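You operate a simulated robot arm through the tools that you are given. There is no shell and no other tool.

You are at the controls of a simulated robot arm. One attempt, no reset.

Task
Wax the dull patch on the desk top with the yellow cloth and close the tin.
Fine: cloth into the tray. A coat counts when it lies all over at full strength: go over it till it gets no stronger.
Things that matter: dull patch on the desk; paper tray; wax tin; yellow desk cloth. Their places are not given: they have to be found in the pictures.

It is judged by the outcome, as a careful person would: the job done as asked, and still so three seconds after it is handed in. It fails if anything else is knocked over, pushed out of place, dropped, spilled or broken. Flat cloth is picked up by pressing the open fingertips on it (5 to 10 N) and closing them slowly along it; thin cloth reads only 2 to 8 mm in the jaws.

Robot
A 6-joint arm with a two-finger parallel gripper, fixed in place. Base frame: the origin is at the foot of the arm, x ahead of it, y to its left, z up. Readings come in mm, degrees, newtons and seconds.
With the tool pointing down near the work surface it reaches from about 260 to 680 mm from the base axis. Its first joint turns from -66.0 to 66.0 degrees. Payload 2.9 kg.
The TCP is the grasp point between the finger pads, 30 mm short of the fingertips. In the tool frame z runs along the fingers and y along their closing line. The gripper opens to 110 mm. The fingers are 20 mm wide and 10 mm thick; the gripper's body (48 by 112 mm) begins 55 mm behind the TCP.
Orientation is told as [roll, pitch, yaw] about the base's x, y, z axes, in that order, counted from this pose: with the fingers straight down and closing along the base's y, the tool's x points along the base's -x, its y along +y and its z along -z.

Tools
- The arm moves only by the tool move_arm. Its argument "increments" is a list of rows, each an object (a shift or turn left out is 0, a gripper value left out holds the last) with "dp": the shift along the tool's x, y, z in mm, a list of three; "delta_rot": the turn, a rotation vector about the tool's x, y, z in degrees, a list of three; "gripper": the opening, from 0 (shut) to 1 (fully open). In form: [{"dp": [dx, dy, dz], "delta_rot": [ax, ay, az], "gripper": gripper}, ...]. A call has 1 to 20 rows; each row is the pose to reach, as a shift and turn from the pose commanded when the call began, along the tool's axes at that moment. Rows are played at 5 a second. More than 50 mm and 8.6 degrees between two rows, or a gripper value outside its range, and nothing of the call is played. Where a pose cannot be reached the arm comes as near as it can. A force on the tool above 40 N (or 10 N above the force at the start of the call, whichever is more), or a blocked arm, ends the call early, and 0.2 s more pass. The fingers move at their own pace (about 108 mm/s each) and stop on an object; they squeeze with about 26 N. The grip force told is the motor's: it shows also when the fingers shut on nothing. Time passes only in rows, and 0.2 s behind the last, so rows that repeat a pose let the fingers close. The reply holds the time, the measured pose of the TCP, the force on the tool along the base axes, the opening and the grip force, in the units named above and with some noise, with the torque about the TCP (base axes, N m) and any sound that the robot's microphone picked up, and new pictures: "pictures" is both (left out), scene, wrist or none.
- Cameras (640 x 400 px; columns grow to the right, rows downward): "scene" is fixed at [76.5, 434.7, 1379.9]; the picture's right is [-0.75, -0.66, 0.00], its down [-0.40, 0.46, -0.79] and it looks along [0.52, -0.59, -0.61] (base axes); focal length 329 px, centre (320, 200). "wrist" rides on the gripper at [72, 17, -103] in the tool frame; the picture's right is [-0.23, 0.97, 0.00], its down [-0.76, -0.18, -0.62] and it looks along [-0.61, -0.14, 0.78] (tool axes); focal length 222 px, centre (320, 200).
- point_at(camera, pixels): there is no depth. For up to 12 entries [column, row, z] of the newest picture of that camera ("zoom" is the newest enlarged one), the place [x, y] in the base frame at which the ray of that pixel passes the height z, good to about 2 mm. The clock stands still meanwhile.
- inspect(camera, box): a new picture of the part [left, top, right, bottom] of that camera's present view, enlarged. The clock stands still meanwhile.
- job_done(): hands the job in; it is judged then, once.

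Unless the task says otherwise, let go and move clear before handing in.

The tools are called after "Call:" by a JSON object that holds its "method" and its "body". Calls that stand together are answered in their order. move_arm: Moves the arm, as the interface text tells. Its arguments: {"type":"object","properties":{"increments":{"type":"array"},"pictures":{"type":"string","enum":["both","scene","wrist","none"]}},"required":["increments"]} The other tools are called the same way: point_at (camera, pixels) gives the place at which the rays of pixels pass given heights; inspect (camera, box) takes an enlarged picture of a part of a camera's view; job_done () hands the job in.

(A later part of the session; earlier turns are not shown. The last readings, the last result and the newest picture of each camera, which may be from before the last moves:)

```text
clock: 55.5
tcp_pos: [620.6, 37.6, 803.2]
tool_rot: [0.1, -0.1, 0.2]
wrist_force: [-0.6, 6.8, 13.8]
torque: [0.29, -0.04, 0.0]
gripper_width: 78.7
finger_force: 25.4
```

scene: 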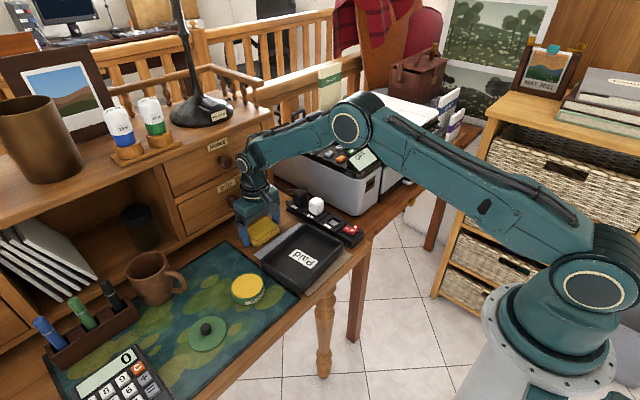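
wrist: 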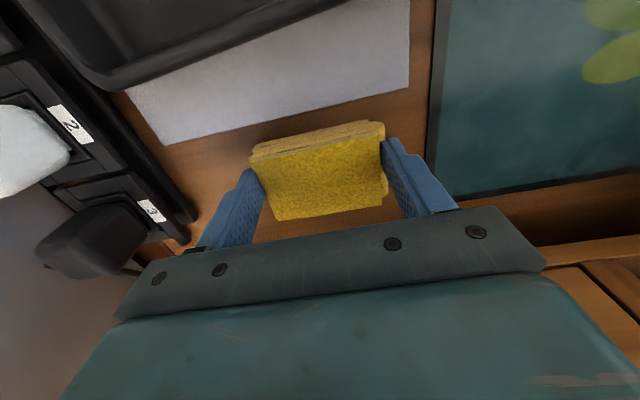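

Force is steady. I'll continue with the far edge, TCP x up to about 625, then return across to the near edge.

Call:
{"method": "move_arm", "body": {"increments": [{"dp": [-4.5, 0, 0], "gripper": 0.6}, {"dp": [-4.5, 9, 0], "gripper": 0.6}, {"dp": [-4.5, 18, 0], "gripper": 0.6}, {"dp": [-4.5, 27, 0], "gripper": 0.6}, {"dp": [-4.5, 36, 0], "gripper": 0.6}, {"dp": [-4.5, 27, 0], "gripper": 0.6}, {"dp": [-4.5, 18, 0], "gripper": 0.6}, {"dp": [0, 18, 0], "gripper": 0.6}, {"dp": [5, 18, 0], "gripper": 0.6}, {"dp": [10, 18, 0], "gripper": 0.6}, {"dp": [14, 18, 0], "gripper": 0.6}, {"dp": [14, 9, 0], "gripper": 0.6}, {"dp": [14, 0, 0], "gripper": 0.6}, {"dp": [14, 9, 0], "gripper": 0.6}, {"dp": [14, 18, 0], "gripper": 0.6}, {"dp": [10, 18, 0], "gripper": 0.6}, {"dp": [5, 18, 0], "gripper": 0.6}], "pictures": "none"}}

```text
clock: 59.1
tcp_pos: [613.8, 56.4, 802.1]
tool_rot: [0.1, 0.0, 0.2]
wrist_force: [-5.2, 1.2, 7.4]
torque: [0.04, 0.14, -0.01]
gripper_width: 78.8
finger_force: 25.9
```

The passes completed at 7–14 N. I'll lift and back away to look at the coat again.

Call:
{"method": "move_arm", "body": {"increments": [{"dp": [2, 0, -4], "gripper": 0.6}, {"dp": [10, 0, -20], "gripper": 0.6}, {"dp": [30, 0, -50], "gripper": 0.6}, {"dp": [65, 0, -75], "gripper": 0.6}, {"dp": [100, 0, -100], "gripper": 0.6}, {"dp": [140, 0, -105], "gripper": 0.6}, {"dp": [170, 0, -105], "gripper": 0.6}, {"dp": [170, 0, -105], "gripper": 0.6}]}}

Call:
{"method": "inspect", "body": {"camera": "scene", "box": [235, 210, 295, 255]}}

Call:
{"method": "inspect", "body": {"camera": "wrist", "box": [230, 120, 430, 240]}}

```text
clock: 60.9
tcp_pos: [444.8, 54.9, 906.9]
tool_rot: [0.1, 0.0, 0.2]
wrist_force: [-0.2, 0.4, -0.7]
torque: [0.02, 0.01, -0.03]
gripper_width: 78.7
finger_force: 25.5
```

scene: 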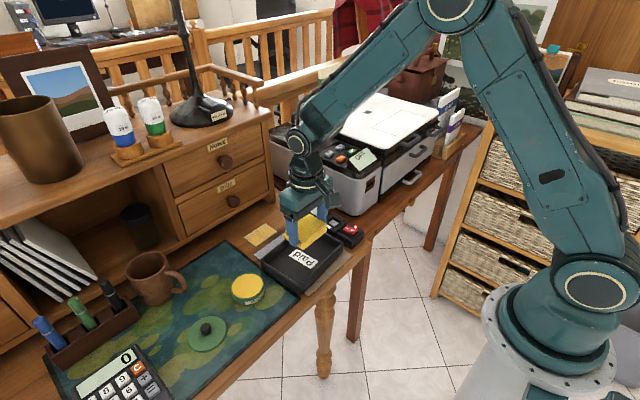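
wrist: 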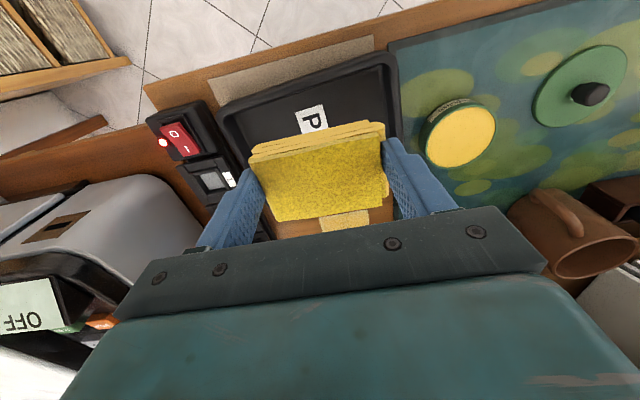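

```text
8.89 times, centred on (265, 232) of scene
```

zoom: 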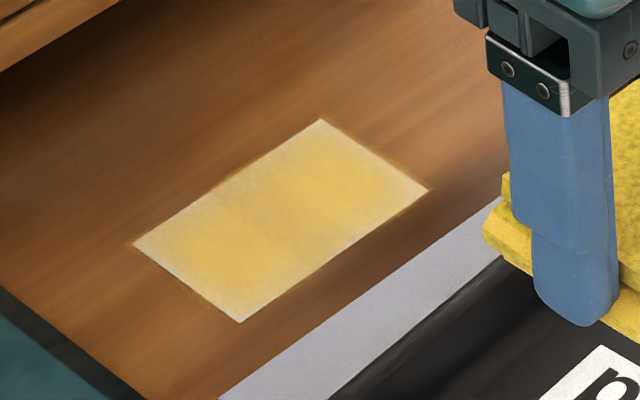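

```text
3.20 times, centred on (330, 180) of wrist
```

zoom: 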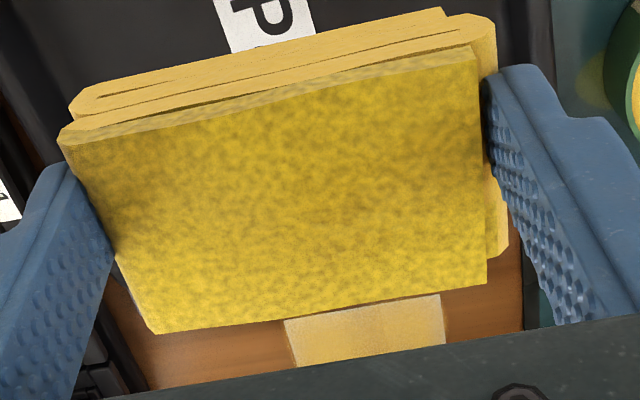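

The coat reaches further but still looks paler near the edges, and the wax on the pad may be running out. I'll take a closer look before reloading.

Call:
{"method": "inspect", "body": {"camera": "scene", "box": [242, 220, 280, 249]}}

```text
13.79 times, centred on (261, 234) of scene
```

zoom: 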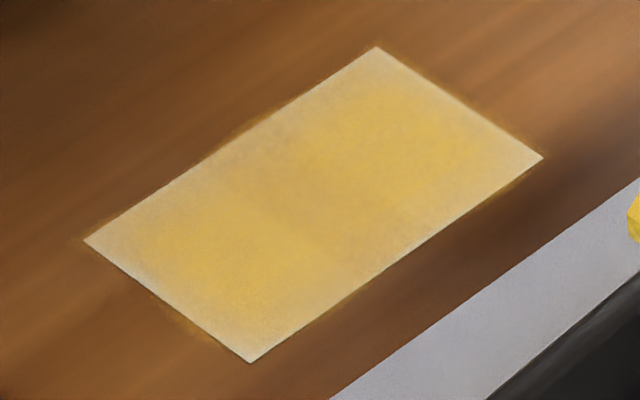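

The film is clearly thicker in two lobes and thin at the edges, so more wax is needed. I'll go back to the tin for another dab, tilted as before.

Call:
{"method": "move_arm", "body": {"increments": [{"dp": [-12, 39, 0], "gripper": 0.6}, {"dp": [-24, 78, 0], "gripper": 0.6}, {"dp": [-36, 117, 0], "gripper": 0.6}, {"dp": [-48, 155.5, 10], "gripper": 0.6}, {"dp": [-48, 155.5, 37], "delta_rot": [-6, 0, 0], "gripper": 0.6}, {"dp": [-48, 155.5, 60], "delta_rot": [-12, 0, 0], "gripper": 0.6}, {"dp": [-48, 155.5, 67], "delta_rot": [-12, 0, 0], "gripper": 0.6}, {"dp": [-48, 155.5, 67], "delta_rot": [-12, 0, 0], "gripper": 0.6}]}}

Call:
{"method": "inspect", "body": {"camera": "scene", "box": [190, 220, 300, 320]}}

```text
clock: 62.7
tcp_pos: [492.7, 210.7, 840.8]
tool_rot: [12.0, 0.0, 0.1]
wrist_force: [-0.1, 0.1, -1.2]
torque: [-0.01, -0.01, 0.03]
gripper_width: 78.7
finger_force: 26.1
```

scene: 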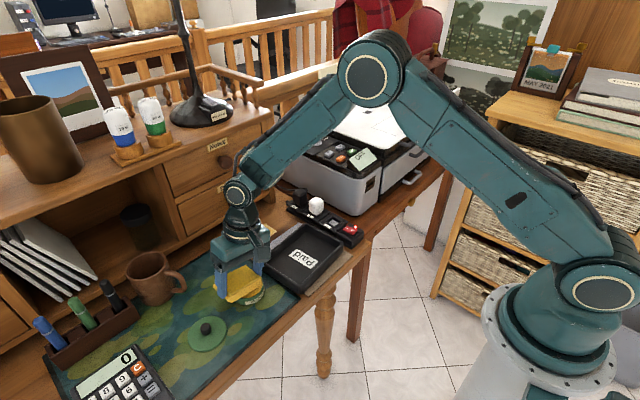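
wrist: 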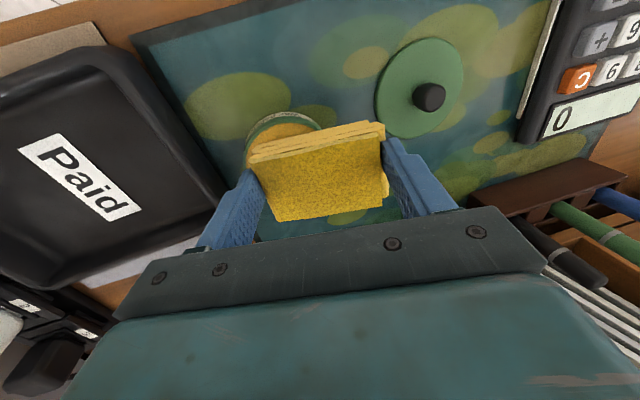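

```text
4.00 times, centred on (245, 270) of scene
```

zoom: 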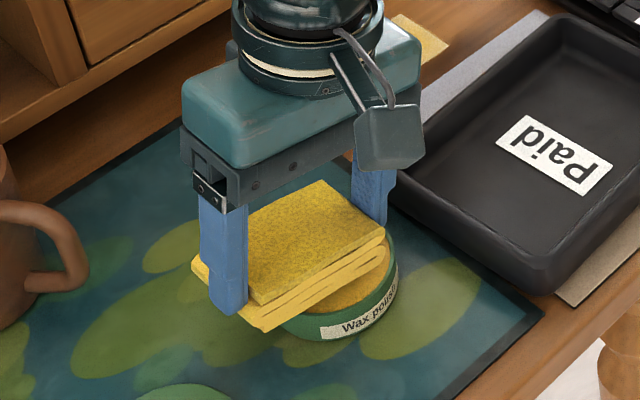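

The low end is over the wax again. I'll lower in small steps to light contact.

Call:
{"method": "move_arm", "body": {"increments": [{"dp": [0, -0.8, 3.9], "gripper": 0.6}, {"dp": [0, -1.35, 6.4], "gripper": 0.6}, {"dp": [0, -1.45, 6.9], "gripper": 0.6}], "pictures": "none"}}

```text
clock: 63.5
tcp_pos: [493.7, 212.2, 835.2]
tool_rot: [12.1, -0.1, 0.1]
wrist_force: [-4.9, -1.1, 22.1]
torque: [-0.77, 0.22, -0.19]
gripper_width: 78.8
finger_force: 26.2
```

Contact at 22 N is plenty. I'll lift, dab once more gently nearby, then rise and level the pad.

Call:
{"method": "move_arm", "body": {"increments": [{"dp": [0, 0.8, -3.9], "gripper": 0.6}, {"dp": [0, 6.8, -3.9], "gripper": 0.6}, {"dp": [0, 6.2, -0.6], "gripper": 0.6}, {"dp": [0, 6.2, -0.3], "gripper": 0.6}, {"dp": [0, 6.2, -0.3], "gripper": 0.6}], "pictures": "none"}}

```text
clock: 64.7
tcp_pos: [493.1, 217.1, 834.5]
tool_rot: [12.0, 0.0, 0.1]
wrist_force: [-1.0, -1.2, 4.2]
torque: [-0.19, 0.02, -0.04]
gripper_width: 78.8
finger_force: 25.8
```

Call:
{"method": "move_arm", "body": {"increments": [{"dp": [0, 1, -4.9], "gripper": 0.6}, {"dp": [0, 3.1, -14.7], "gripper": 0.6}, {"dp": [0, 6.2, -29.3], "gripper": 0.6}, {"dp": [0, 8.3, -39.1], "delta_rot": [6, 0, 0], "gripper": 0.6}, {"dp": [0, 8.3, -39.1], "delta_rot": [12, 0, 0], "gripper": 0.6}, {"dp": [0, 8.3, -39.1], "delta_rot": [12, 0, 0], "gripper": 0.6}]}}

Call:
{"method": "inspect", "body": {"camera": "scene", "box": [190, 220, 300, 320]}}

```text
clock: 66.1
tcp_pos: [492.1, 218.0, 874.5]
tool_rot: [-0.1, -0.1, 0.1]
wrist_force: [-0.2, -0.5, -0.7]
torque: [0.01, 0.0, -0.02]
gripper_width: 78.7
finger_force: 25.9
```

scene: 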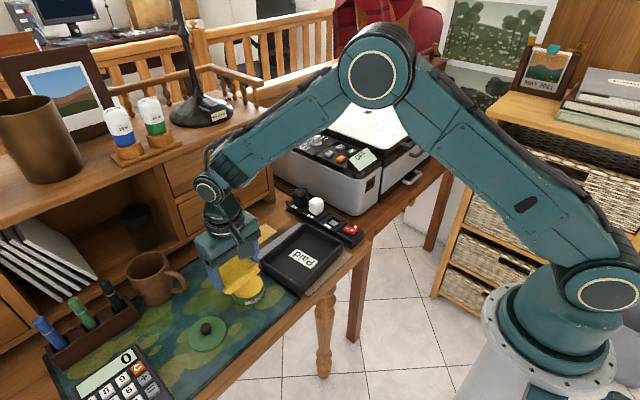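
wrist: 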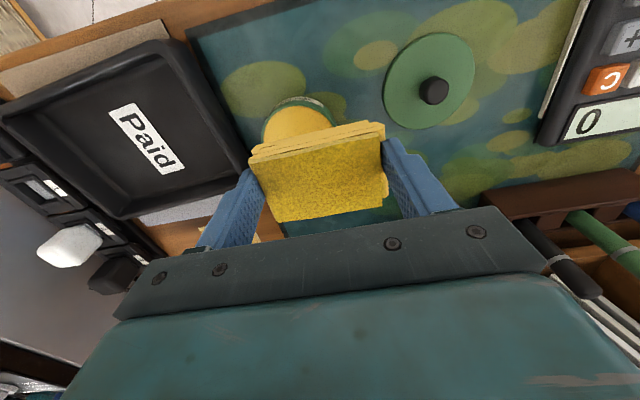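

```text
4.00 times, centred on (245, 270) of scene
```

zoom: 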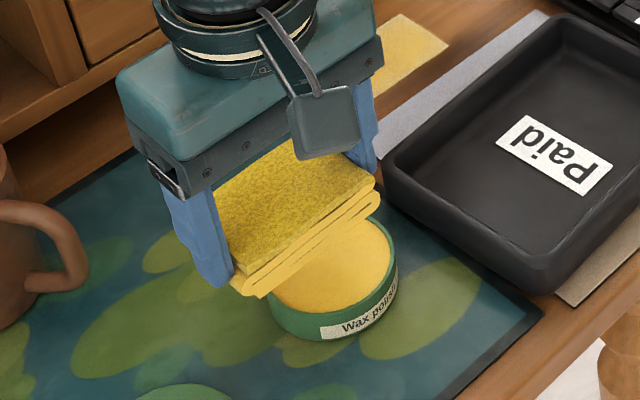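

The pad carries fresh wax (its lower layers are brighter again) and the tin is still in place. Back to the patch for more rubbing.

Call:
{"method": "move_arm", "body": {"increments": [{"dp": [-24, -33, -2], "gripper": 0.6}, {"dp": [-48, -65, -2], "gripper": 0.6}, {"dp": [-72, -98, -2], "gripper": 0.6}, {"dp": [-96, -130, -2], "gripper": 0.6}, {"dp": [-119.5, -162, 0], "gripper": 0.6}, {"dp": [-119.5, -162, 35], "gripper": 0.6}, {"dp": [-119.5, -162, 62], "gripper": 0.6}, {"dp": [-119.5, -162, 69], "gripper": 0.6}, {"dp": [-119.5, -162, 69], "gripper": 0.6}], "pictures": "none"}}

```text
clock: 68.1
tcp_pos: [610.7, 54.8, 806.8]
tool_rot: [-0.1, -0.1, 0.1]
wrist_force: [0.1, -0.9, 0.4]
torque: [0.03, -0.01, -0.02]
gripper_width: 78.8
finger_force: 25.9
```

Call:
{"method": "move_arm", "body": {"increments": [{"dp": [0, 0, 1.5], "gripper": 0.6}, {"dp": [0, 0, 2.5], "gripper": 0.6}, {"dp": [0, 0, 3.2], "gripper": 0.6}], "pictures": "none"}}

```text
clock: 68.9
tcp_pos: [612.1, 55.1, 803.0]
tool_rot: [0.0, 0.0, 0.1]
wrist_force: [-0.6, -0.8, -1.3]
torque: [0.0, 0.0, -0.02]
gripper_width: 78.5
finger_force: 25.9
```

Call:
{"method": "move_arm", "body": {"increments": [{"dp": [0, 0, 0.8], "gripper": 0.6}, {"dp": [0, 0, 1.4], "gripper": 0.6}], "pictures": "none"}}

```text
clock: 69.5
tcp_pos: [613.0, 55.7, 802.1]
tool_rot: [0.0, 0.0, 0.2]
wrist_force: [-2.4, 0.3, 5.9]
torque: [0.27, 0.09, 0.07]
gripper_width: 78.8
finger_force: 25.7
```

Contact at 6 N. I'll rub with long y strokes that carry the pad's centre nearer to the patch's ends.

Call:
{"method": "move_arm", "body": {"increments": [{"dp": [4, 9, 0], "gripper": 0.6}, {"dp": [5, 18, 0], "gripper": 0.6}, {"dp": [5, 26, 0], "gripper": 0.6}, {"dp": [1, 26, 0], "gripper": 0.6}, {"dp": [1, 17, 0], "gripper": 0.6}, {"dp": [1, 8, 0], "gripper": 0.6}, {"dp": [1, -1, 0], "gripper": 0.6}, {"dp": [1, -10, 0], "gripper": 0.6}, {"dp": [1, -19, 0], "gripper": 0.6}, {"dp": [1, -26, 0], "gripper": 0.6}, {"dp": [-4, -26, 0], "gripper": 0.6}, {"dp": [-4, -17, 0], "gripper": 0.6}, {"dp": [-4, -8, 0], "gripper": 0.6}, {"dp": [-4, 1, 0], "gripper": 0.6}, {"dp": [-4, 10, 0], "gripper": 0.6}, {"dp": [-4, 19, 0], "gripper": 0.6}, {"dp": [-4, 26, 0], "gripper": 0.6}, {"dp": [-8, 26, 0], "gripper": 0.6}, {"dp": [-8, 17, 0], "gripper": 0.6}, {"dp": [-8, 8, 0], "gripper": 0.6}], "pictures": "none"}}

```text
clock: 73.7
tcp_pos: [620.9, 65.1, 801.8]
tool_rot: [0.1, 0.0, 0.2]
wrist_force: [0.3, 8.0, 13.5]
torque: [0.34, 0.04, -0.03]
gripper_width: 78.8
finger_force: 25.8
```

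Good contact, 8–14 N. I'll continue over the far side of the patch.

Call:
{"method": "move_arm", "body": {"increments": [{"dp": [0, -9, 0], "gripper": 0.6}, {"dp": [0, -18, 0], "gripper": 0.6}, {"dp": [0, -27, 0], "gripper": 0.6}, {"dp": [0, -34, 0], "gripper": 0.6}, {"dp": [-4, -34, 0], "gripper": 0.6}, {"dp": [-4, -25, 0], "gripper": 0.6}, {"dp": [-4, -16, 0], "gripper": 0.6}, {"dp": [-4, -7, 0], "gripper": 0.6}, {"dp": [-4, 2, 0], "gripper": 0.6}, {"dp": [-4, 11, 0], "gripper": 0.6}, {"dp": [-4, 18, 0], "gripper": 0.6}, {"dp": [-4, 10, 0], "gripper": 0.6}, {"dp": [-4, 1, 0], "gripper": 0.6}, {"dp": [-4, -8, 0], "gripper": 0.6}, {"dp": [1, -8, 0], "gripper": 0.6}, {"dp": [6, -8, 0], "gripper": 0.6}, {"dp": [11, -8, 0], "gripper": 0.6}, {"dp": [14, -8, 0], "gripper": 0.6}], "pictures": "none"}}

```text
clock: 77.5
tcp_pos: [606.2, 55.7, 801.2]
tool_rot: [0.0, 0.0, 0.1]
wrist_force: [1.8, -0.8, 3.8]
torque: [-0.01, 0.01, -0.03]
gripper_width: 78.8
finger_force: 26.1
```

I'll lift and back away to compare the coat with the previous look.

Call:
{"method": "move_arm", "body": {"increments": [{"dp": [2, 0, -4], "gripper": 0.6}, {"dp": [10, 0, -20], "gripper": 0.6}, {"dp": [30, 0, -50], "gripper": 0.6}, {"dp": [65, 0, -75], "gripper": 0.6}, {"dp": [100, 0, -100], "gripper": 0.6}, {"dp": [140, 0, -105], "gripper": 0.6}, {"dp": [165, 0, -105], "gripper": 0.6}, {"dp": [165, 0, -105], "gripper": 0.6}], "pictures": "scene"}}

Call:
{"method": "inspect", "body": {"camera": "scene", "box": [242, 220, 280, 249]}}

```text
clock: 79.3
tcp_pos: [440.8, 56.1, 905.6]
tool_rot: [0.0, -0.1, 0.1]
wrist_force: [0.2, -0.5, -0.8]
torque: [-0.01, 0.0, 0.02]
gripper_width: 78.7
finger_force: 26.1
```

scene: 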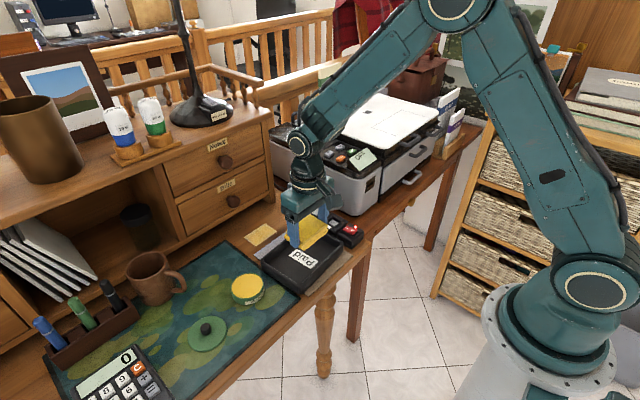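

```text
13.79 times, centred on (261, 234) of scene
```

zoom: 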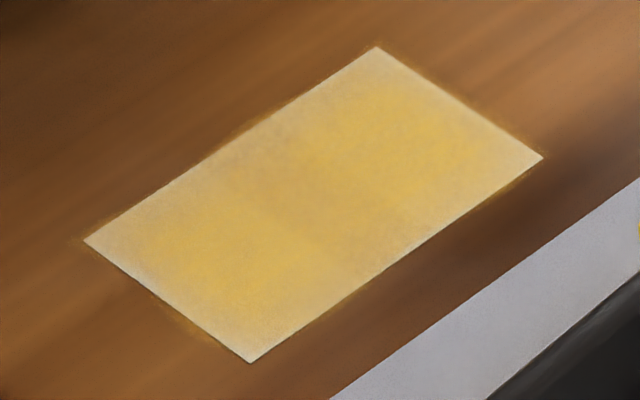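

The coat now looks almost the same as before reloading, so it may be near full strength, but I want a closer view. I'll bring the wrist camera to where it sees the patch beside the pad.

Call:
{"method": "move_arm", "body": {"increments": [{"dp": [-36, 23, 2], "gripper": 0.6}, {"dp": [-72, 46, 5], "gripper": 0.6}, {"dp": [-108, 69, 10], "gripper": 0.6}, {"dp": [-144, 92, 20], "gripper": 0.6}, {"dp": [-178, 114, 30], "gripper": 0.6}, {"dp": [-178, 114, 30], "gripper": 0.6}], "pictures": "wrist"}}

Call:
{"method": "inspect", "body": {"camera": "wrist", "box": [150, 100, 260, 190]}}

```text
clock: 80.7
tcp_pos: [616.5, 171.0, 875.1]
tool_rot: [0.0, 0.1, 0.1]
wrist_force: [0.0, -0.6, -1.0]
torque: [0.02, 0.02, 0.02]
gripper_width: 78.8
finger_force: 25.9
```

wrist: 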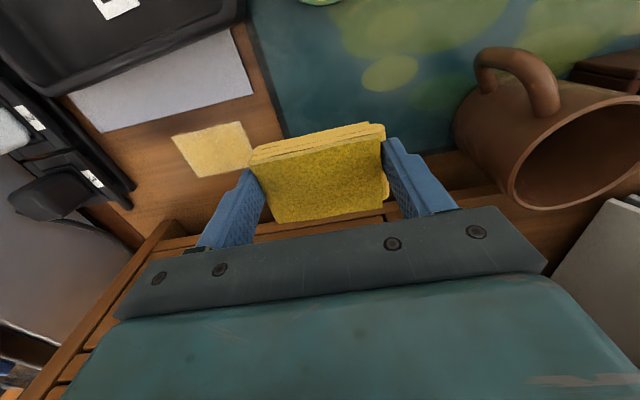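

```text
4.44 times, centred on (205, 145) of wrist
```

zoom: 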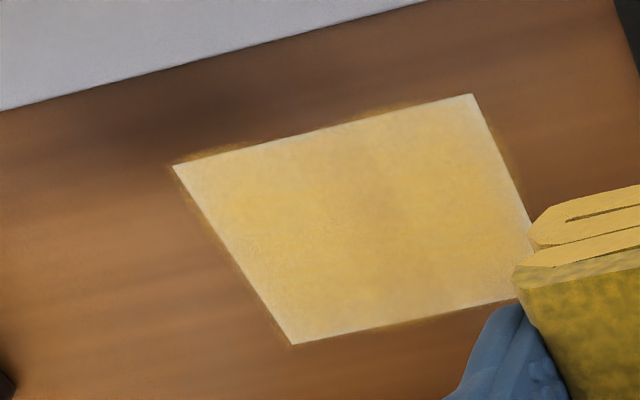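

From here the coat shows as a nearly even golden film with soft edges, slightly duller along the far and lower right part. I'll use this view as the reference, load fresh wax, rub again and compare.

Call:
{"method": "move_arm", "body": {"increments": [{"dp": [31, 10, -5], "gripper": 0.6}, {"dp": [62, 20, -5], "gripper": 0.6}, {"dp": [93, 30, -5], "gripper": 0.6}, {"dp": [123.5, 39.5, -5], "gripper": 0.6}, {"dp": [123.5, 39.5, 10], "delta_rot": [-6, 0, 0], "gripper": 0.6}, {"dp": [123.5, 39.5, 28], "delta_rot": [-12, 0, 0], "gripper": 0.6}, {"dp": [123.5, 39.5, 34], "delta_rot": [-12, 0, 0], "gripper": 0.6}, {"dp": [123.5, 39.5, 34], "delta_rot": [-12, 0, 0], "gripper": 0.6}], "pictures": "scene"}}

```text
clock: 82.5
tcp_pos: [495.5, 208.9, 842.9]
tool_rot: [12.0, -0.1, 0.1]
wrist_force: [0.2, 0.9, -0.3]
torque: [0.02, -0.02, 0.0]
gripper_width: 78.9
finger_force: 25.5
```

scene: 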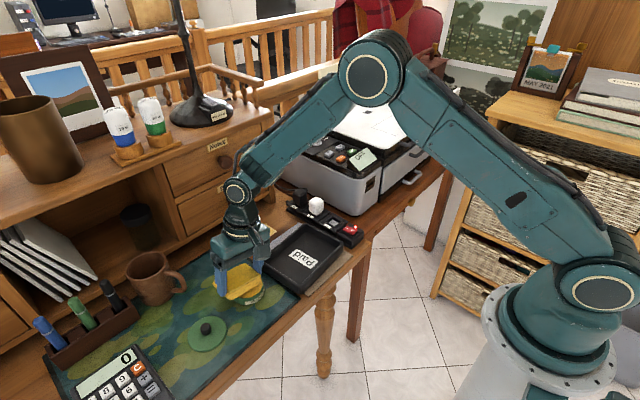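

The pad's low end is over the wax again. Lowering to light contact.

Call:
{"method": "move_arm", "body": {"increments": [{"dp": [0, -0.8, 3.9], "gripper": 0.6}, {"dp": [0, -1.35, 6.4], "gripper": 0.6}, {"dp": [0, -1.66, 7.8], "gripper": 0.6}], "pictures": "none"}}

```text
clock: 83.3
tcp_pos: [494.7, 209.3, 834.8]
tool_rot: [12.0, 0.1, 0.2]
wrist_force: [-1.9, 0.1, 4.4]
torque: [-0.19, 0.05, -0.05]
gripper_width: 78.6
finger_force: 26.2
```

Light contact at 4 N. I'll press a touch more, hold, then lift and level.

Call:
{"method": "move_arm", "body": {"increments": [{"dp": [0, -0.1, 0.6], "gripper": 0.6}, {"dp": [0, -0.1, 0.6], "gripper": 0.6}, {"dp": [0, -0.1, 0.6], "gripper": 0.6}], "pictures": "none"}}

Call:
{"method": "move_arm", "body": {"increments": [{"dp": [0, 1, -4.9], "gripper": 0.6}, {"dp": [0, 3.1, -14.7], "gripper": 0.6}, {"dp": [0, 6.2, -29.3], "gripper": 0.6}, {"dp": [0, 8.3, -39.1], "delta_rot": [6, 0, 0], "gripper": 0.6}, {"dp": [0, 8.3, -39.1], "delta_rot": [12, 0, 0], "gripper": 0.6}, {"dp": [0, 8.3, -39.1], "delta_rot": [12, 0, 0], "gripper": 0.6}], "pictures": "scene"}}

Call:
{"method": "inspect", "body": {"camera": "scene", "box": [190, 220, 300, 320]}}

```text
clock: 84.1
tcp_pos: [496.3, 208.7, 834.9]
tool_rot: [12.0, -0.1, 0.2]
wrist_force: [-0.8, -0.3, 13.8]
torque: [-0.41, 0.01, -0.07]
gripper_width: 78.5
finger_force: 25.8
```

```text
clock: 85.5
tcp_pos: [495.4, 209.8, 873.1]
tool_rot: [-0.1, 0.0, 0.1]
wrist_force: [-0.2, -0.4, -0.4]
torque: [0.0, -0.02, -0.01]
gripper_width: 78.6
finger_force: 26.0
```

scene: 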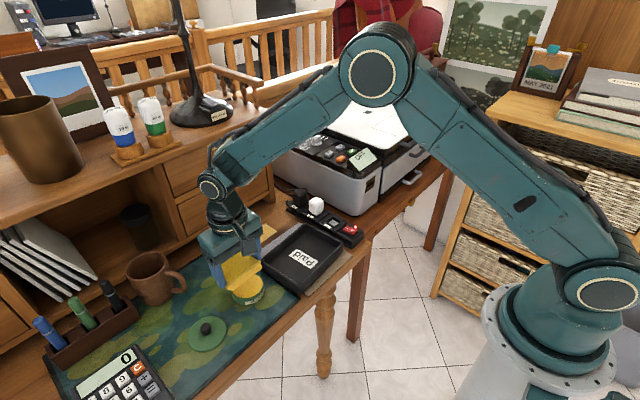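

```text
4.00 times, centred on (245, 270) of scene
```

zoom: 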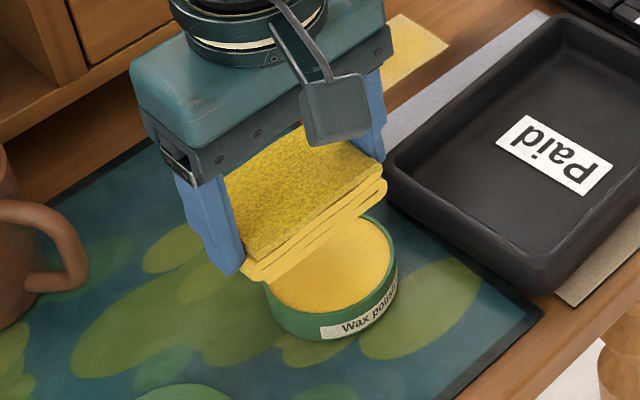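

Fresh wax is on the pad. Back over the patch.

Call:
{"method": "move_arm", "body": {"increments": [{"dp": [-24, -31, -2], "gripper": 0.6}, {"dp": [-48, -62, -2], "gripper": 0.6}, {"dp": [-72, -93, -2], "gripper": 0.6}, {"dp": [-96, -124, -2], "gripper": 0.6}, {"dp": [-117, -154, 0], "gripper": 0.6}, {"dp": [-117, -154, 35], "gripper": 0.6}, {"dp": [-117, -154, 60], "gripper": 0.6}, {"dp": [-117, -154, 69], "gripper": 0.6}, {"dp": [-117, -154, 69.5], "gripper": 0.6}], "pictures": "none"}}

```text
clock: 87.5
tcp_pos: [612.8, 55.5, 804.3]
tool_rot: [0.1, 0.0, 0.1]
wrist_force: [-0.3, 1.1, -0.7]
torque: [0.02, 0.04, 0.01]
gripper_width: 78.8
finger_force: 25.9
```

Call:
{"method": "move_arm", "body": {"increments": [{"dp": [0, 0, 1.2], "gripper": 0.6}, {"dp": [0, 0, 2.2], "gripper": 0.6}], "pictures": "none"}}

```text
clock: 88.1
tcp_pos: [613.8, 54.9, 801.4]
tool_rot: [0.0, -0.1, 0.1]
wrist_force: [0.5, 0.3, -0.6]
torque: [-0.02, -0.01, -0.01]
gripper_width: 78.8
finger_force: 25.8
```

Call:
{"method": "move_arm", "body": {"increments": [{"dp": [0, 0, 0.7], "gripper": 0.6}, {"dp": [0, 0, 1.2], "gripper": 0.6}], "pictures": "none"}}

```text
clock: 88.7
tcp_pos: [612.7, 54.9, 800.3]
tool_rot: [0.0, 0.0, 0.1]
wrist_force: [-2.2, 0.3, 5.6]
torque: [0.15, 0.08, 0.04]
gripper_width: 79.2
finger_force: 26.2
```

Contact at 6 N. This time I'll rub with strokes in x, stepping along y, so every part gets crossed the other way too.

Call:
{"method": "move_arm", "body": {"increments": [{"dp": [8, 0, 0.2], "gripper": 0.6}, {"dp": [1, 0, 0.2], "gripper": 0.6}, {"dp": [-6, 0, 0.2], "gripper": 0.6}, {"dp": [-12, 0, 0.2], "gripper": 0.6}, {"dp": [-12, 9, 0.2], "gripper": 0.6}, {"dp": [-5, 9, 0.2], "gripper": 0.6}, {"dp": [2, 9, 0.2], "gripper": 0.6}, {"dp": [8, 9, 0.2], "gripper": 0.6}, {"dp": [8, 18, 0.2], "gripper": 0.6}, {"dp": [1, 18, 0.2], "gripper": 0.6}, {"dp": [-6, 18, 0.2], "gripper": 0.6}, {"dp": [-12, 18, 0.2], "gripper": 0.6}, {"dp": [-12, 27, 0.2], "gripper": 0.6}, {"dp": [-5, 27, 0.2], "gripper": 0.6}, {"dp": [2, 27, 0.2], "gripper": 0.6}, {"dp": [8, 27, 0.2], "gripper": 0.6}, {"dp": [8, 18, 0.2], "gripper": 0.6}, {"dp": [8, 9, 0.2], "gripper": 0.6}, {"dp": [8, 0, 0.2], "gripper": 0.6}], "pictures": "none"}}

Call:
{"method": "move_arm", "body": {"increments": [{"dp": [0, -9, 0], "gripper": 0.6}, {"dp": [-7, -9, 0], "gripper": 0.6}, {"dp": [-14, -9, 0], "gripper": 0.6}, {"dp": [-20, -9, 0], "gripper": 0.6}, {"dp": [-20, -18, 0], "gripper": 0.6}, {"dp": [-13, -18, 0], "gripper": 0.6}, {"dp": [-6, -18, 0], "gripper": 0.6}, {"dp": [0, -18, 0], "gripper": 0.6}, {"dp": [0, -27, 0], "gripper": 0.6}, {"dp": [-7, -27, 0], "gripper": 0.6}, {"dp": [-14, -27, 0], "gripper": 0.6}, {"dp": [-20, -27, 0], "gripper": 0.6}, {"dp": [-20, -18, 0], "gripper": 0.6}, {"dp": [-20, -9, 0], "gripper": 0.6}, {"dp": [-20, 0, 0], "gripper": 0.6}, {"dp": [-20, 9, 0], "gripper": 0.6}, {"dp": [-14, 9, 0], "gripper": 0.6}, {"dp": [-8, 0, 0], "gripper": 0.6}], "pictures": "none"}}

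```text
clock: 92.7
tcp_pos: [605.5, 53.8, 800.8]
tool_rot: [0.0, -0.1, 0.2]
wrist_force: [-0.2, 7.4, 16.6]
torque: [0.33, 0.03, 0.02]
gripper_width: 78.7
finger_force: 25.8
```

```text
clock: 96.5
tcp_pos: [611.7, 56.2, 801.3]
tool_rot: [-0.1, 0.0, 0.2]
wrist_force: [0.8, 0.3, 3.8]
torque: [0.02, 0.04, 0.03]
gripper_width: 78.8
finger_force: 26.1
```

Both passes completed without trouble. I'll go to the same viewing pose and compare the coat.

Call:
{"method": "move_arm", "body": {"increments": [{"dp": [2, 0, -4], "gripper": 0.6}, {"dp": [8, 0, -20], "gripper": 0.6}, {"dp": [12, 10, -50], "gripper": 0.6}, {"dp": [12, 40, -74], "gripper": 0.6}, {"dp": [8, 75, -74], "gripper": 0.6}, {"dp": [2, 100, -74], "gripper": 0.6}, {"dp": [-4, 115, -74], "gripper": 0.6}, {"dp": [-4, 115, -74], "gripper": 0.6}]}}

Call:
{"method": "inspect", "body": {"camera": "wrist", "box": [150, 100, 260, 190]}}

Call:
{"method": "inspect", "body": {"camera": "scene", "box": [242, 220, 280, 249]}}

```text
clock: 98.3
tcp_pos: [616.9, 169.2, 874.7]
tool_rot: [0.0, -0.1, 0.1]
wrist_force: [0.8, 0.5, -0.8]
torque: [-0.02, 0.04, -0.04]
gripper_width: 78.7
finger_force: 25.8
```

scene: 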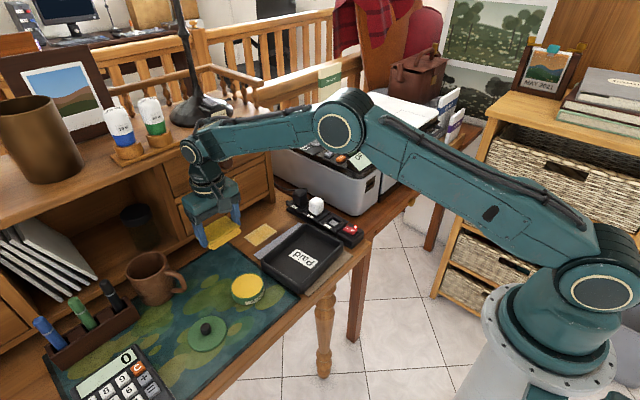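
wrist: 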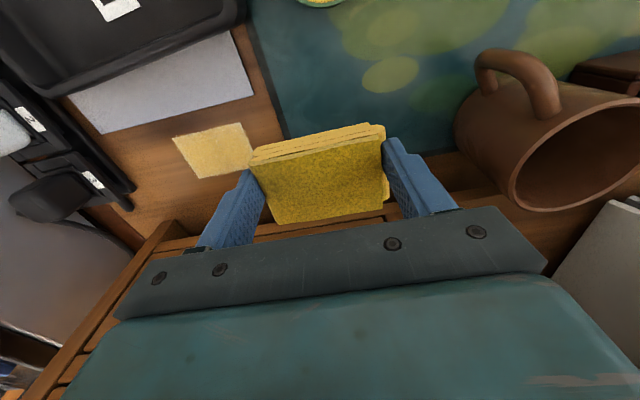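

```text
4.44 times, centred on (205, 145) of wrist
```

zoom: 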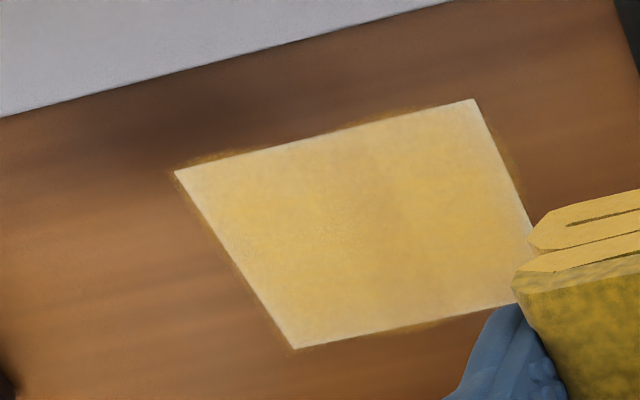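

```text
13.79 times, centred on (261, 234) of scene
```

zoom: 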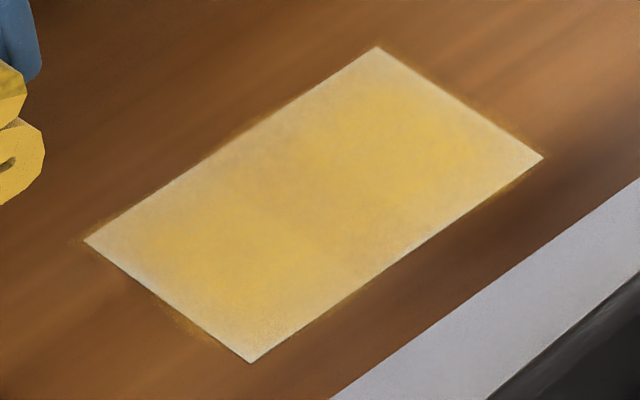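

The film looks slightly richer and more even than before, so it may still be gaining. I'll do one more full cycle with fresh wax, giving extra attention to the edges, and compare again.

Call:
{"method": "move_arm", "body": {"increments": [{"dp": [31, 10, -5], "gripper": 0.6}, {"dp": [62, 20, -5], "gripper": 0.6}, {"dp": [93, 30, -5], "gripper": 0.6}, {"dp": [122, 41, -5], "gripper": 0.6}, {"dp": [122, 41, 10], "delta_rot": [-6, 0, 0], "gripper": 0.6}, {"dp": [122, 41, 28], "delta_rot": [-12, 0, 0], "gripper": 0.6}, {"dp": [122, 41, 36], "delta_rot": [-12, 0, 0], "gripper": 0.6}, {"dp": [122, 41, 36], "delta_rot": [-12, 0, 0], "gripper": 0.6}], "pictures": "none"}}

Call:
{"method": "move_arm", "body": {"increments": [{"dp": [0, -0.4, 2], "gripper": 0.6}, {"dp": [0, -0.8, 3.9], "gripper": 0.6}, {"dp": [0, -1.15, 5.4], "gripper": 0.6}], "pictures": "none"}}

```text
clock: 100.1
tcp_pos: [495.2, 212.2, 838.3]
tool_rot: [12.1, 0.0, 0.1]
wrist_force: [-0.5, -1.3, -0.2]
torque: [-0.02, -0.02, -0.01]
gripper_width: 78.7
finger_force: 26.2
```

```text
clock: 100.9
tcp_pos: [493.8, 211.8, 834.5]
tool_rot: [12.0, 0.0, 0.1]
wrist_force: [-3.3, -1.8, 9.9]
torque: [-0.37, 0.13, -0.16]
gripper_width: 78.7
finger_force: 26.0
```

The pad is on the wax at 10 N. I'll hold a moment, then lift and level.

Call:
{"method": "move_arm", "body": {"increments": [{"dp": [0, 0, 0.2], "gripper": 0.6}, {"dp": [0, 0, 0.2], "gripper": 0.6}, {"dp": [0, 1, -4.9], "gripper": 0.6}, {"dp": [0, 3.1, -14.7], "gripper": 0.6}, {"dp": [0, 6.2, -29.3], "gripper": 0.6}, {"dp": [0, 8.3, -39.1], "delta_rot": [6, 0, 0], "gripper": 0.6}, {"dp": [0, 8.3, -39.1], "delta_rot": [12, 0, 0], "gripper": 0.6}, {"dp": [0, 8.3, -39.1], "delta_rot": [12, 0, 0], "gripper": 0.6}], "pictures": "scene"}}

```text
clock: 102.7
tcp_pos: [493.8, 210.5, 873.5]
tool_rot: [-0.1, 0.0, 0.1]
wrist_force: [-0.1, 0.2, -0.2]
torque: [0.02, 0.04, -0.06]
gripper_width: 78.7
finger_force: 25.6
```

scene: 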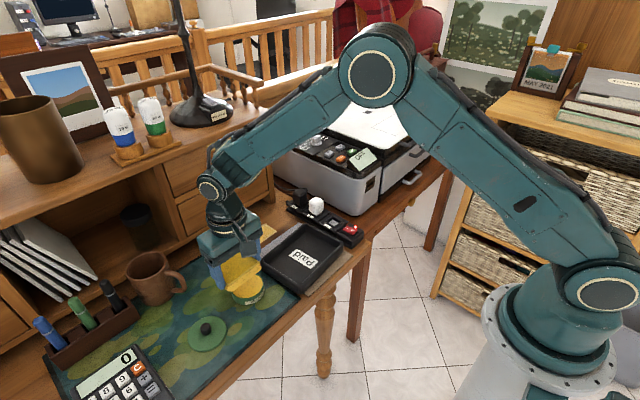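

Loaded again with nothing disturbed. Back to the patch and down to just above contact.

Call:
{"method": "move_arm", "body": {"increments": [{"dp": [-24, -31, -2], "gripper": 0.6}, {"dp": [-48, -62, -2], "gripper": 0.6}, {"dp": [-72, -93, -2], "gripper": 0.6}, {"dp": [-96, -124, -2], "gripper": 0.6}, {"dp": [-118, -155, 0], "gripper": 0.6}, {"dp": [-118, -155, 35], "gripper": 0.6}, {"dp": [-118, -155, 60], "gripper": 0.6}, {"dp": [-118, -155, 70], "gripper": 0.6}, {"dp": [-118, -155, 72], "gripper": 0.6}], "pictures": "none"}}

Call:
{"method": "move_arm", "body": {"increments": [{"dp": [0, 0, 0.7], "gripper": 0.6}, {"dp": [0, 0, 1.2], "gripper": 0.6}], "pictures": "none"}}

```text
clock: 104.7
tcp_pos: [612.5, 56.0, 800.3]
tool_rot: [-0.1, 0.0, 0.1]
wrist_force: [0.2, -0.6, 0.0]
torque: [0.01, 0.01, 0.04]
gripper_width: 78.9
finger_force: 26.2
```

```text
clock: 105.3
tcp_pos: [613.1, 55.3, 801.4]
tool_rot: [0.0, -0.1, 0.1]
wrist_force: [-1.0, -0.3, 6.2]
torque: [0.12, 0.09, 0.02]
gripper_width: 78.7
finger_force: 26.0
```

Contact at 6 N. First a pass around the edges, then the middle.

Call:
{"method": "move_arm", "body": {"increments": [{"dp": [-6, 0, 0.4], "gripper": 0.6}, {"dp": [-11, 5, 0.4], "gripper": 0.6}, {"dp": [-11, 14, 0.4], "gripper": 0.6}, {"dp": [-11, 23, 0.4], "gripper": 0.6}, {"dp": [-11, 28, 0.4], "gripper": 0.6}, {"dp": [-4, 28, 0.4], "gripper": 0.6}, {"dp": [3, 28, 0.4], "gripper": 0.6}, {"dp": [8, 28, 0.4], "gripper": 0.6}, {"dp": [8, 19, 0.4], "gripper": 0.6}, {"dp": [8, 10, 0.4], "gripper": 0.6}, {"dp": [8, 1, 0.4], "gripper": 0.6}, {"dp": [8, -8, 0.4], "gripper": 0.6}, {"dp": [8, -17, 0.4], "gripper": 0.6}, {"dp": [8, -26, 0.4], "gripper": 0.6}, {"dp": [1, -28, 0.4], "gripper": 0.6}, {"dp": [-6, -28, 0.4], "gripper": 0.6}, {"dp": [-11, -28, 0.4], "gripper": 0.6}, {"dp": [-11, -19, 0.4], "gripper": 0.6}, {"dp": [-11, -10, 0.4], "gripper": 0.6}, {"dp": [-11, 0, 0.4], "gripper": 0.6}], "pictures": "none"}}

Call:
{"method": "move_arm", "body": {"increments": [{"dp": [5, 0, 0], "gripper": 0.6}, {"dp": [5, 9, 0], "gripper": 0.6}, {"dp": [5, 18, 0], "gripper": 0.6}, {"dp": [10, 18, 0], "gripper": 0.6}, {"dp": [10, 9, 0], "gripper": 0.6}, {"dp": [10, 0, 0], "gripper": 0.6}, {"dp": [10, -9, 0], "gripper": 0.6}, {"dp": [10, -18, 0], "gripper": 0.6}, {"dp": [15, -18, 0], "gripper": 0.6}, {"dp": [15, -9, 0], "gripper": 0.6}, {"dp": [15, 0, 0], "gripper": 0.6}, {"dp": [15, 9, 0], "gripper": 0.6}, {"dp": [15, 18, 0], "gripper": 0.6}, {"dp": [8, 10, 0], "gripper": 0.6}, {"dp": [1, 2, 0], "gripper": 0.6}, {"dp": [1, -6, 0], "gripper": 0.6}, {"dp": [6, 0, 0], "gripper": 0.6}, {"dp": [10, 0, 0], "gripper": 0.6}], "pictures": "none"}}

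```text
clock: 109.5
tcp_pos: [624.7, 55.0, 800.1]
tool_rot: [0.0, -0.1, 0.0]
wrist_force: [1.2, -9.1, 19.7]
torque: [-0.36, -0.05, 0.0]
gripper_width: 78.8
finger_force: 26.2
```

```text
clock: 113.3
tcp_pos: [613.7, 56.3, 799.8]
tool_rot: [0.0, -0.1, 0.1]
wrist_force: [6.2, -3.4, 13.2]
torque: [-0.07, -0.1, 0.02]
gripper_width: 79.0
finger_force: 26.0
```

Both passes ran at 13–20 N. Now I'll return to the reference viewing pose and compare.

Call:
{"method": "move_arm", "body": {"increments": [{"dp": [2, 0, -4], "gripper": 0.6}, {"dp": [8, 0, -20], "gripper": 0.6}, {"dp": [12, 10, -50], "gripper": 0.6}, {"dp": [12, 40, -74], "gripper": 0.6}, {"dp": [8, 75, -74], "gripper": 0.6}, {"dp": [2, 100, -74], "gripper": 0.6}, {"dp": [-4, 115, -74], "gripper": 0.6}, {"dp": [-4, 115, -74], "gripper": 0.6}], "pictures": "wrist"}}

Call:
{"method": "inspect", "body": {"camera": "wrist", "box": [150, 100, 260, 190]}}

Call:
{"method": "inspect", "body": {"camera": "scene", "box": [242, 220, 280, 249]}}

```text
clock: 115.1
tcp_pos: [616.5, 171.1, 873.2]
tool_rot: [0.0, 0.0, 0.1]
wrist_force: [0.4, -0.5, -0.3]
torque: [-0.03, 0.01, -0.01]
gripper_width: 78.7
finger_force: 26.0
```

wrist: 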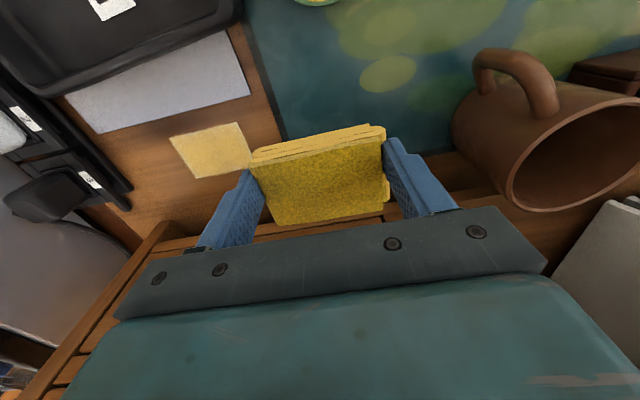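

```text
4.44 times, centred on (205, 145) of wrist
```

zoom: 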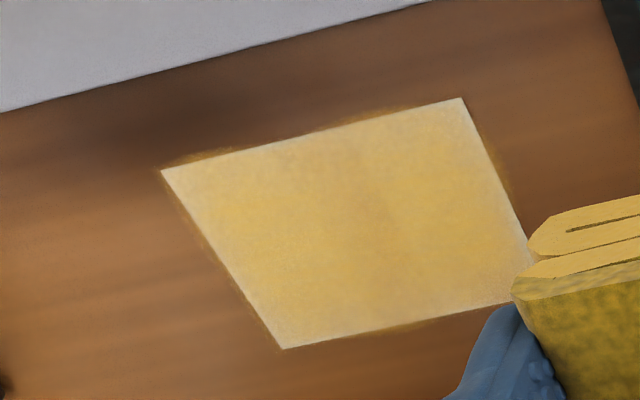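

```text
13.79 times, centred on (261, 234) of scene
```

zoom: 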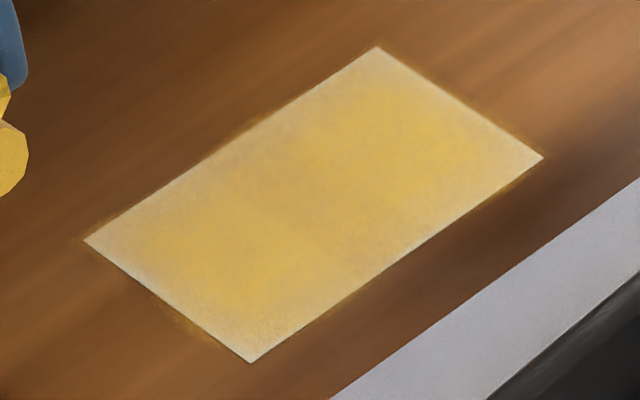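

The film is a bit more even again, so it may still be gaining a little. I'll go back and rub several more full passes.

Call:
{"method": "move_arm", "body": {"increments": [{"dp": [10, -20, 0], "gripper": 0.6}, {"dp": [12, -60, 0], "gripper": 0.6}, {"dp": [8, -100, 10], "gripper": 0.6}, {"dp": [4, -115, 40], "gripper": 0.6}, {"dp": [4, -115, 66], "gripper": 0.6}, {"dp": [4, -115, 72], "gripper": 0.6}, {"dp": [4, -115, 72.8], "gripper": 0.6}, {"dp": [4, -115, 72.8], "gripper": 0.6}], "pictures": "none"}}

```text
clock: 116.9
tcp_pos: [612.2, 58.1, 801.2]
tool_rot: [0.1, 0.0, 0.0]
wrist_force: [0.3, -1.1, -0.3]
torque: [-0.01, -0.05, 0.01]
gripper_width: 78.9
finger_force: 26.3
```

Call:
{"method": "move_arm", "body": {"increments": [{"dp": [0, 0, 0.8], "gripper": 0.6}, {"dp": [0, 0, 1.4], "gripper": 0.6}], "pictures": "none"}}

```text
clock: 117.5
tcp_pos: [613.7, 55.2, 799.0]
tool_rot: [0.1, 0.1, 0.0]
wrist_force: [-1.3, 0.2, 3.6]
torque: [0.0, 0.15, -0.01]
gripper_width: 78.8
finger_force: 26.0
```

In contact. I'll run a dense pass along y, ending where it began.

Call:
{"method": "move_arm", "body": {"increments": [{"dp": [4, 8, 0.5], "gripper": 0.6}, {"dp": [8, 17, 0.5], "gripper": 0.6}, {"dp": [8, 26, 0.5], "gripper": 0.6}, {"dp": [3, 26, 0.5], "gripper": 0.6}, {"dp": [3, 13, 0.5], "gripper": 0.6}, {"dp": [3, 0, 0.5], "gripper": 0.6}, {"dp": [3, -13, 0.5], "gripper": 0.6}, {"dp": [3, -26, 0.5], "gripper": 0.6}, {"dp": [-2, -26, 0.5], "gripper": 0.6}, {"dp": [-2, -13, 0.5], "gripper": 0.6}, {"dp": [-2, 0, 0.5], "gripper": 0.6}, {"dp": [-2, 13, 0.5], "gripper": 0.6}, {"dp": [-2, 26, 0.5], "gripper": 0.6}, {"dp": [-7, 26, 0.5], "gripper": 0.6}, {"dp": [-7, 13, 0.5], "gripper": 0.6}, {"dp": [-7, 0, 0.5], "gripper": 0.6}, {"dp": [-7, -13, 0.5], "gripper": 0.6}, {"dp": [-7, -26, 0.5], "gripper": 0.6}, {"dp": [-4, -13, 0.5], "gripper": 0.6}, {"dp": [0, 0, 0.3], "gripper": 0.6}], "pictures": "none"}}

Call:
{"method": "move_arm", "body": {"increments": [{"dp": [-6, 0, 0.2], "gripper": 0.6}, {"dp": [-11, 5, 0.2], "gripper": 0.6}, {"dp": [-11, 14, 0.2], "gripper": 0.6}, {"dp": [-11, 23, 0.2], "gripper": 0.6}, {"dp": [-11, 28, 0.2], "gripper": 0.6}, {"dp": [-4, 28, 0.2], "gripper": 0.6}, {"dp": [3, 28, 0.2], "gripper": 0.6}, {"dp": [8, 28, 0.2], "gripper": 0.6}, {"dp": [8, 17, 0.2], "gripper": 0.6}, {"dp": [8, 6, 0.2], "gripper": 0.6}, {"dp": [8, -5, 0.2], "gripper": 0.6}, {"dp": [8, -16, 0.2], "gripper": 0.6}, {"dp": [8, -26, 0.2], "gripper": 0.6}, {"dp": [1, -28, 0.2], "gripper": 0.6}, {"dp": [-6, -28, 0.2], "gripper": 0.6}, {"dp": [-11, -28, 0.2], "gripper": 0.6}, {"dp": [-11, -17, 0.2], "gripper": 0.6}, {"dp": [-11, -6, 0.2], "gripper": 0.6}, {"dp": [-6, 0, 0.2], "gripper": 0.6}, {"dp": [0, 0, 0], "gripper": 0.6}], "pictures": "none"}}

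```text
clock: 121.7
tcp_pos: [614.0, 54.9, 799.5]
tool_rot: [-0.2, 0.0, 0.1]
wrist_force: [2.0, -6.5, 11.4]
torque: [-0.18, -0.04, -0.02]
gripper_width: 78.7
finger_force: 26.2
```

```text
clock: 125.9
tcp_pos: [613.9, 55.6, 798.8]
tool_rot: [0.0, -0.1, 0.2]
wrist_force: [1.8, -0.2, 3.4]
torque: [-0.03, 0.0, 0.02]
gripper_width: 78.7
finger_force: 26.5
```

Both passes went well. I'll return to the reference pose to compare.

Call:
{"method": "move_arm", "body": {"increments": [{"dp": [2, 0, -4], "gripper": 0.6}, {"dp": [8, 0, -20], "gripper": 0.6}, {"dp": [12, 10, -50], "gripper": 0.6}, {"dp": [12, 40, -75], "gripper": 0.6}, {"dp": [8, 75, -75], "gripper": 0.6}, {"dp": [2, 100, -75], "gripper": 0.6}, {"dp": [-4, 115, -75], "gripper": 0.6}, {"dp": [-4, 115, -75], "gripper": 0.6}], "pictures": "wrist"}}

Call:
{"method": "inspect", "body": {"camera": "wrist", "box": [150, 100, 260, 190]}}

Call:
{"method": "inspect", "body": {"camera": "scene", "box": [242, 220, 280, 249]}}

```text
clock: 127.7
tcp_pos: [617.6, 170.8, 874.2]
tool_rot: [-0.1, 0.0, 0.1]
wrist_force: [-0.1, 0.0, -0.7]
torque: [0.03, -0.01, -0.02]
gripper_width: 78.9
finger_force: 26.2
```

wrist: 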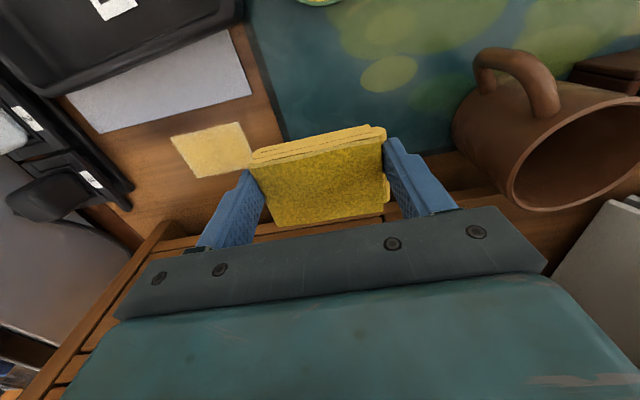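

```text
4.44 times, centred on (205, 145) of wrist
```

zoom: 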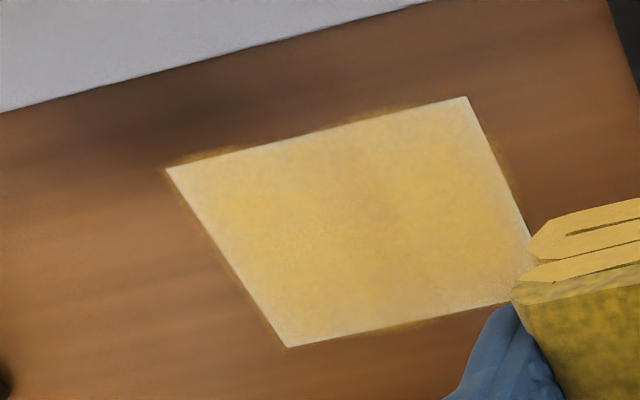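

```text
13.79 times, centred on (261, 234) of scene
```

zoom: 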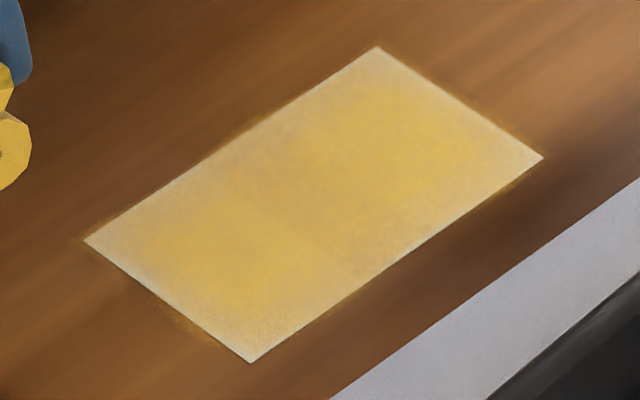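

No visible change after these passes, which suggests full strength, but the wax on the pad might also have run out. To be sure, I'll load once more and do a final full pass.

Call:
{"method": "move_arm", "body": {"increments": [{"dp": [31, 10, -5], "gripper": 0.6}, {"dp": [62, 20, -5], "gripper": 0.6}, {"dp": [93, 30, -5], "gripper": 0.6}, {"dp": [122, 40, -5], "gripper": 0.6}, {"dp": [122, 40, 10], "delta_rot": [-6, 0, 0], "gripper": 0.6}, {"dp": [122, 40, 28], "delta_rot": [-12, 0, 0], "gripper": 0.6}, {"dp": [122, 40, 36], "delta_rot": [-12, 0, 0], "gripper": 0.6}, {"dp": [122, 40, 36], "delta_rot": [-12, 0, 0], "gripper": 0.6}], "pictures": "scene"}}

Call:
{"method": "move_arm", "body": {"increments": [{"dp": [0, -0.4, 2], "gripper": 0.6}, {"dp": [0, -0.8, 3.9], "gripper": 0.6}, {"dp": [0, -1.15, 5.4], "gripper": 0.6}], "pictures": "none"}}

```text
clock: 129.5
tcp_pos: [495.1, 211.2, 838.3]
tool_rot: [12.1, 0.1, 0.0]
wrist_force: [-0.7, -0.3, -0.2]
torque: [0.02, 0.04, -0.03]
gripper_width: 78.9
finger_force: 25.9
```

scene: 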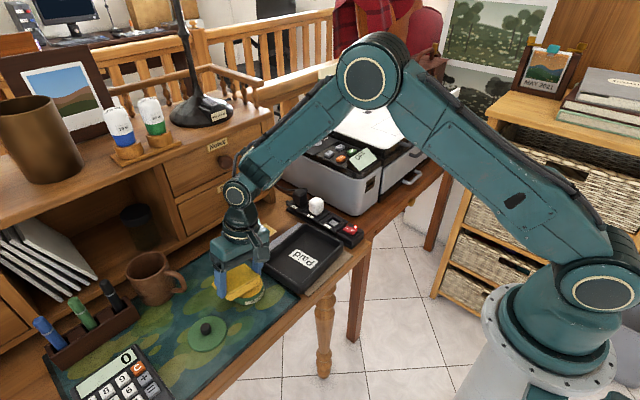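

```text
clock: 130.3
tcp_pos: [494.6, 210.4, 834.0]
tool_rot: [12.0, 0.0, 0.2]
wrist_force: [-0.8, 0.2, -0.3]
torque: [0.0, 0.0, -0.01]
gripper_width: 78.8
finger_force: 26.2
```

No contact yet at z 834 because the pad sits a little higher in the fingers now. Lowering a bit more.

Call:
{"method": "move_arm", "body": {"increments": [{"dp": [0, -0.2, 1], "gripper": 0.6}, {"dp": [0, -0.4, 2], "gripper": 0.6}, {"dp": [0, -0.5, 2.5], "gripper": 0.6}], "pictures": "none"}}

```text
clock: 131.1
tcp_pos: [495.3, 211.0, 831.2]
tool_rot: [12.0, -0.2, 0.1]
wrist_force: [-5.4, -1.5, 22.8]
torque: [-0.75, 0.16, -0.12]
gripper_width: 78.6
finger_force: 26.4
```

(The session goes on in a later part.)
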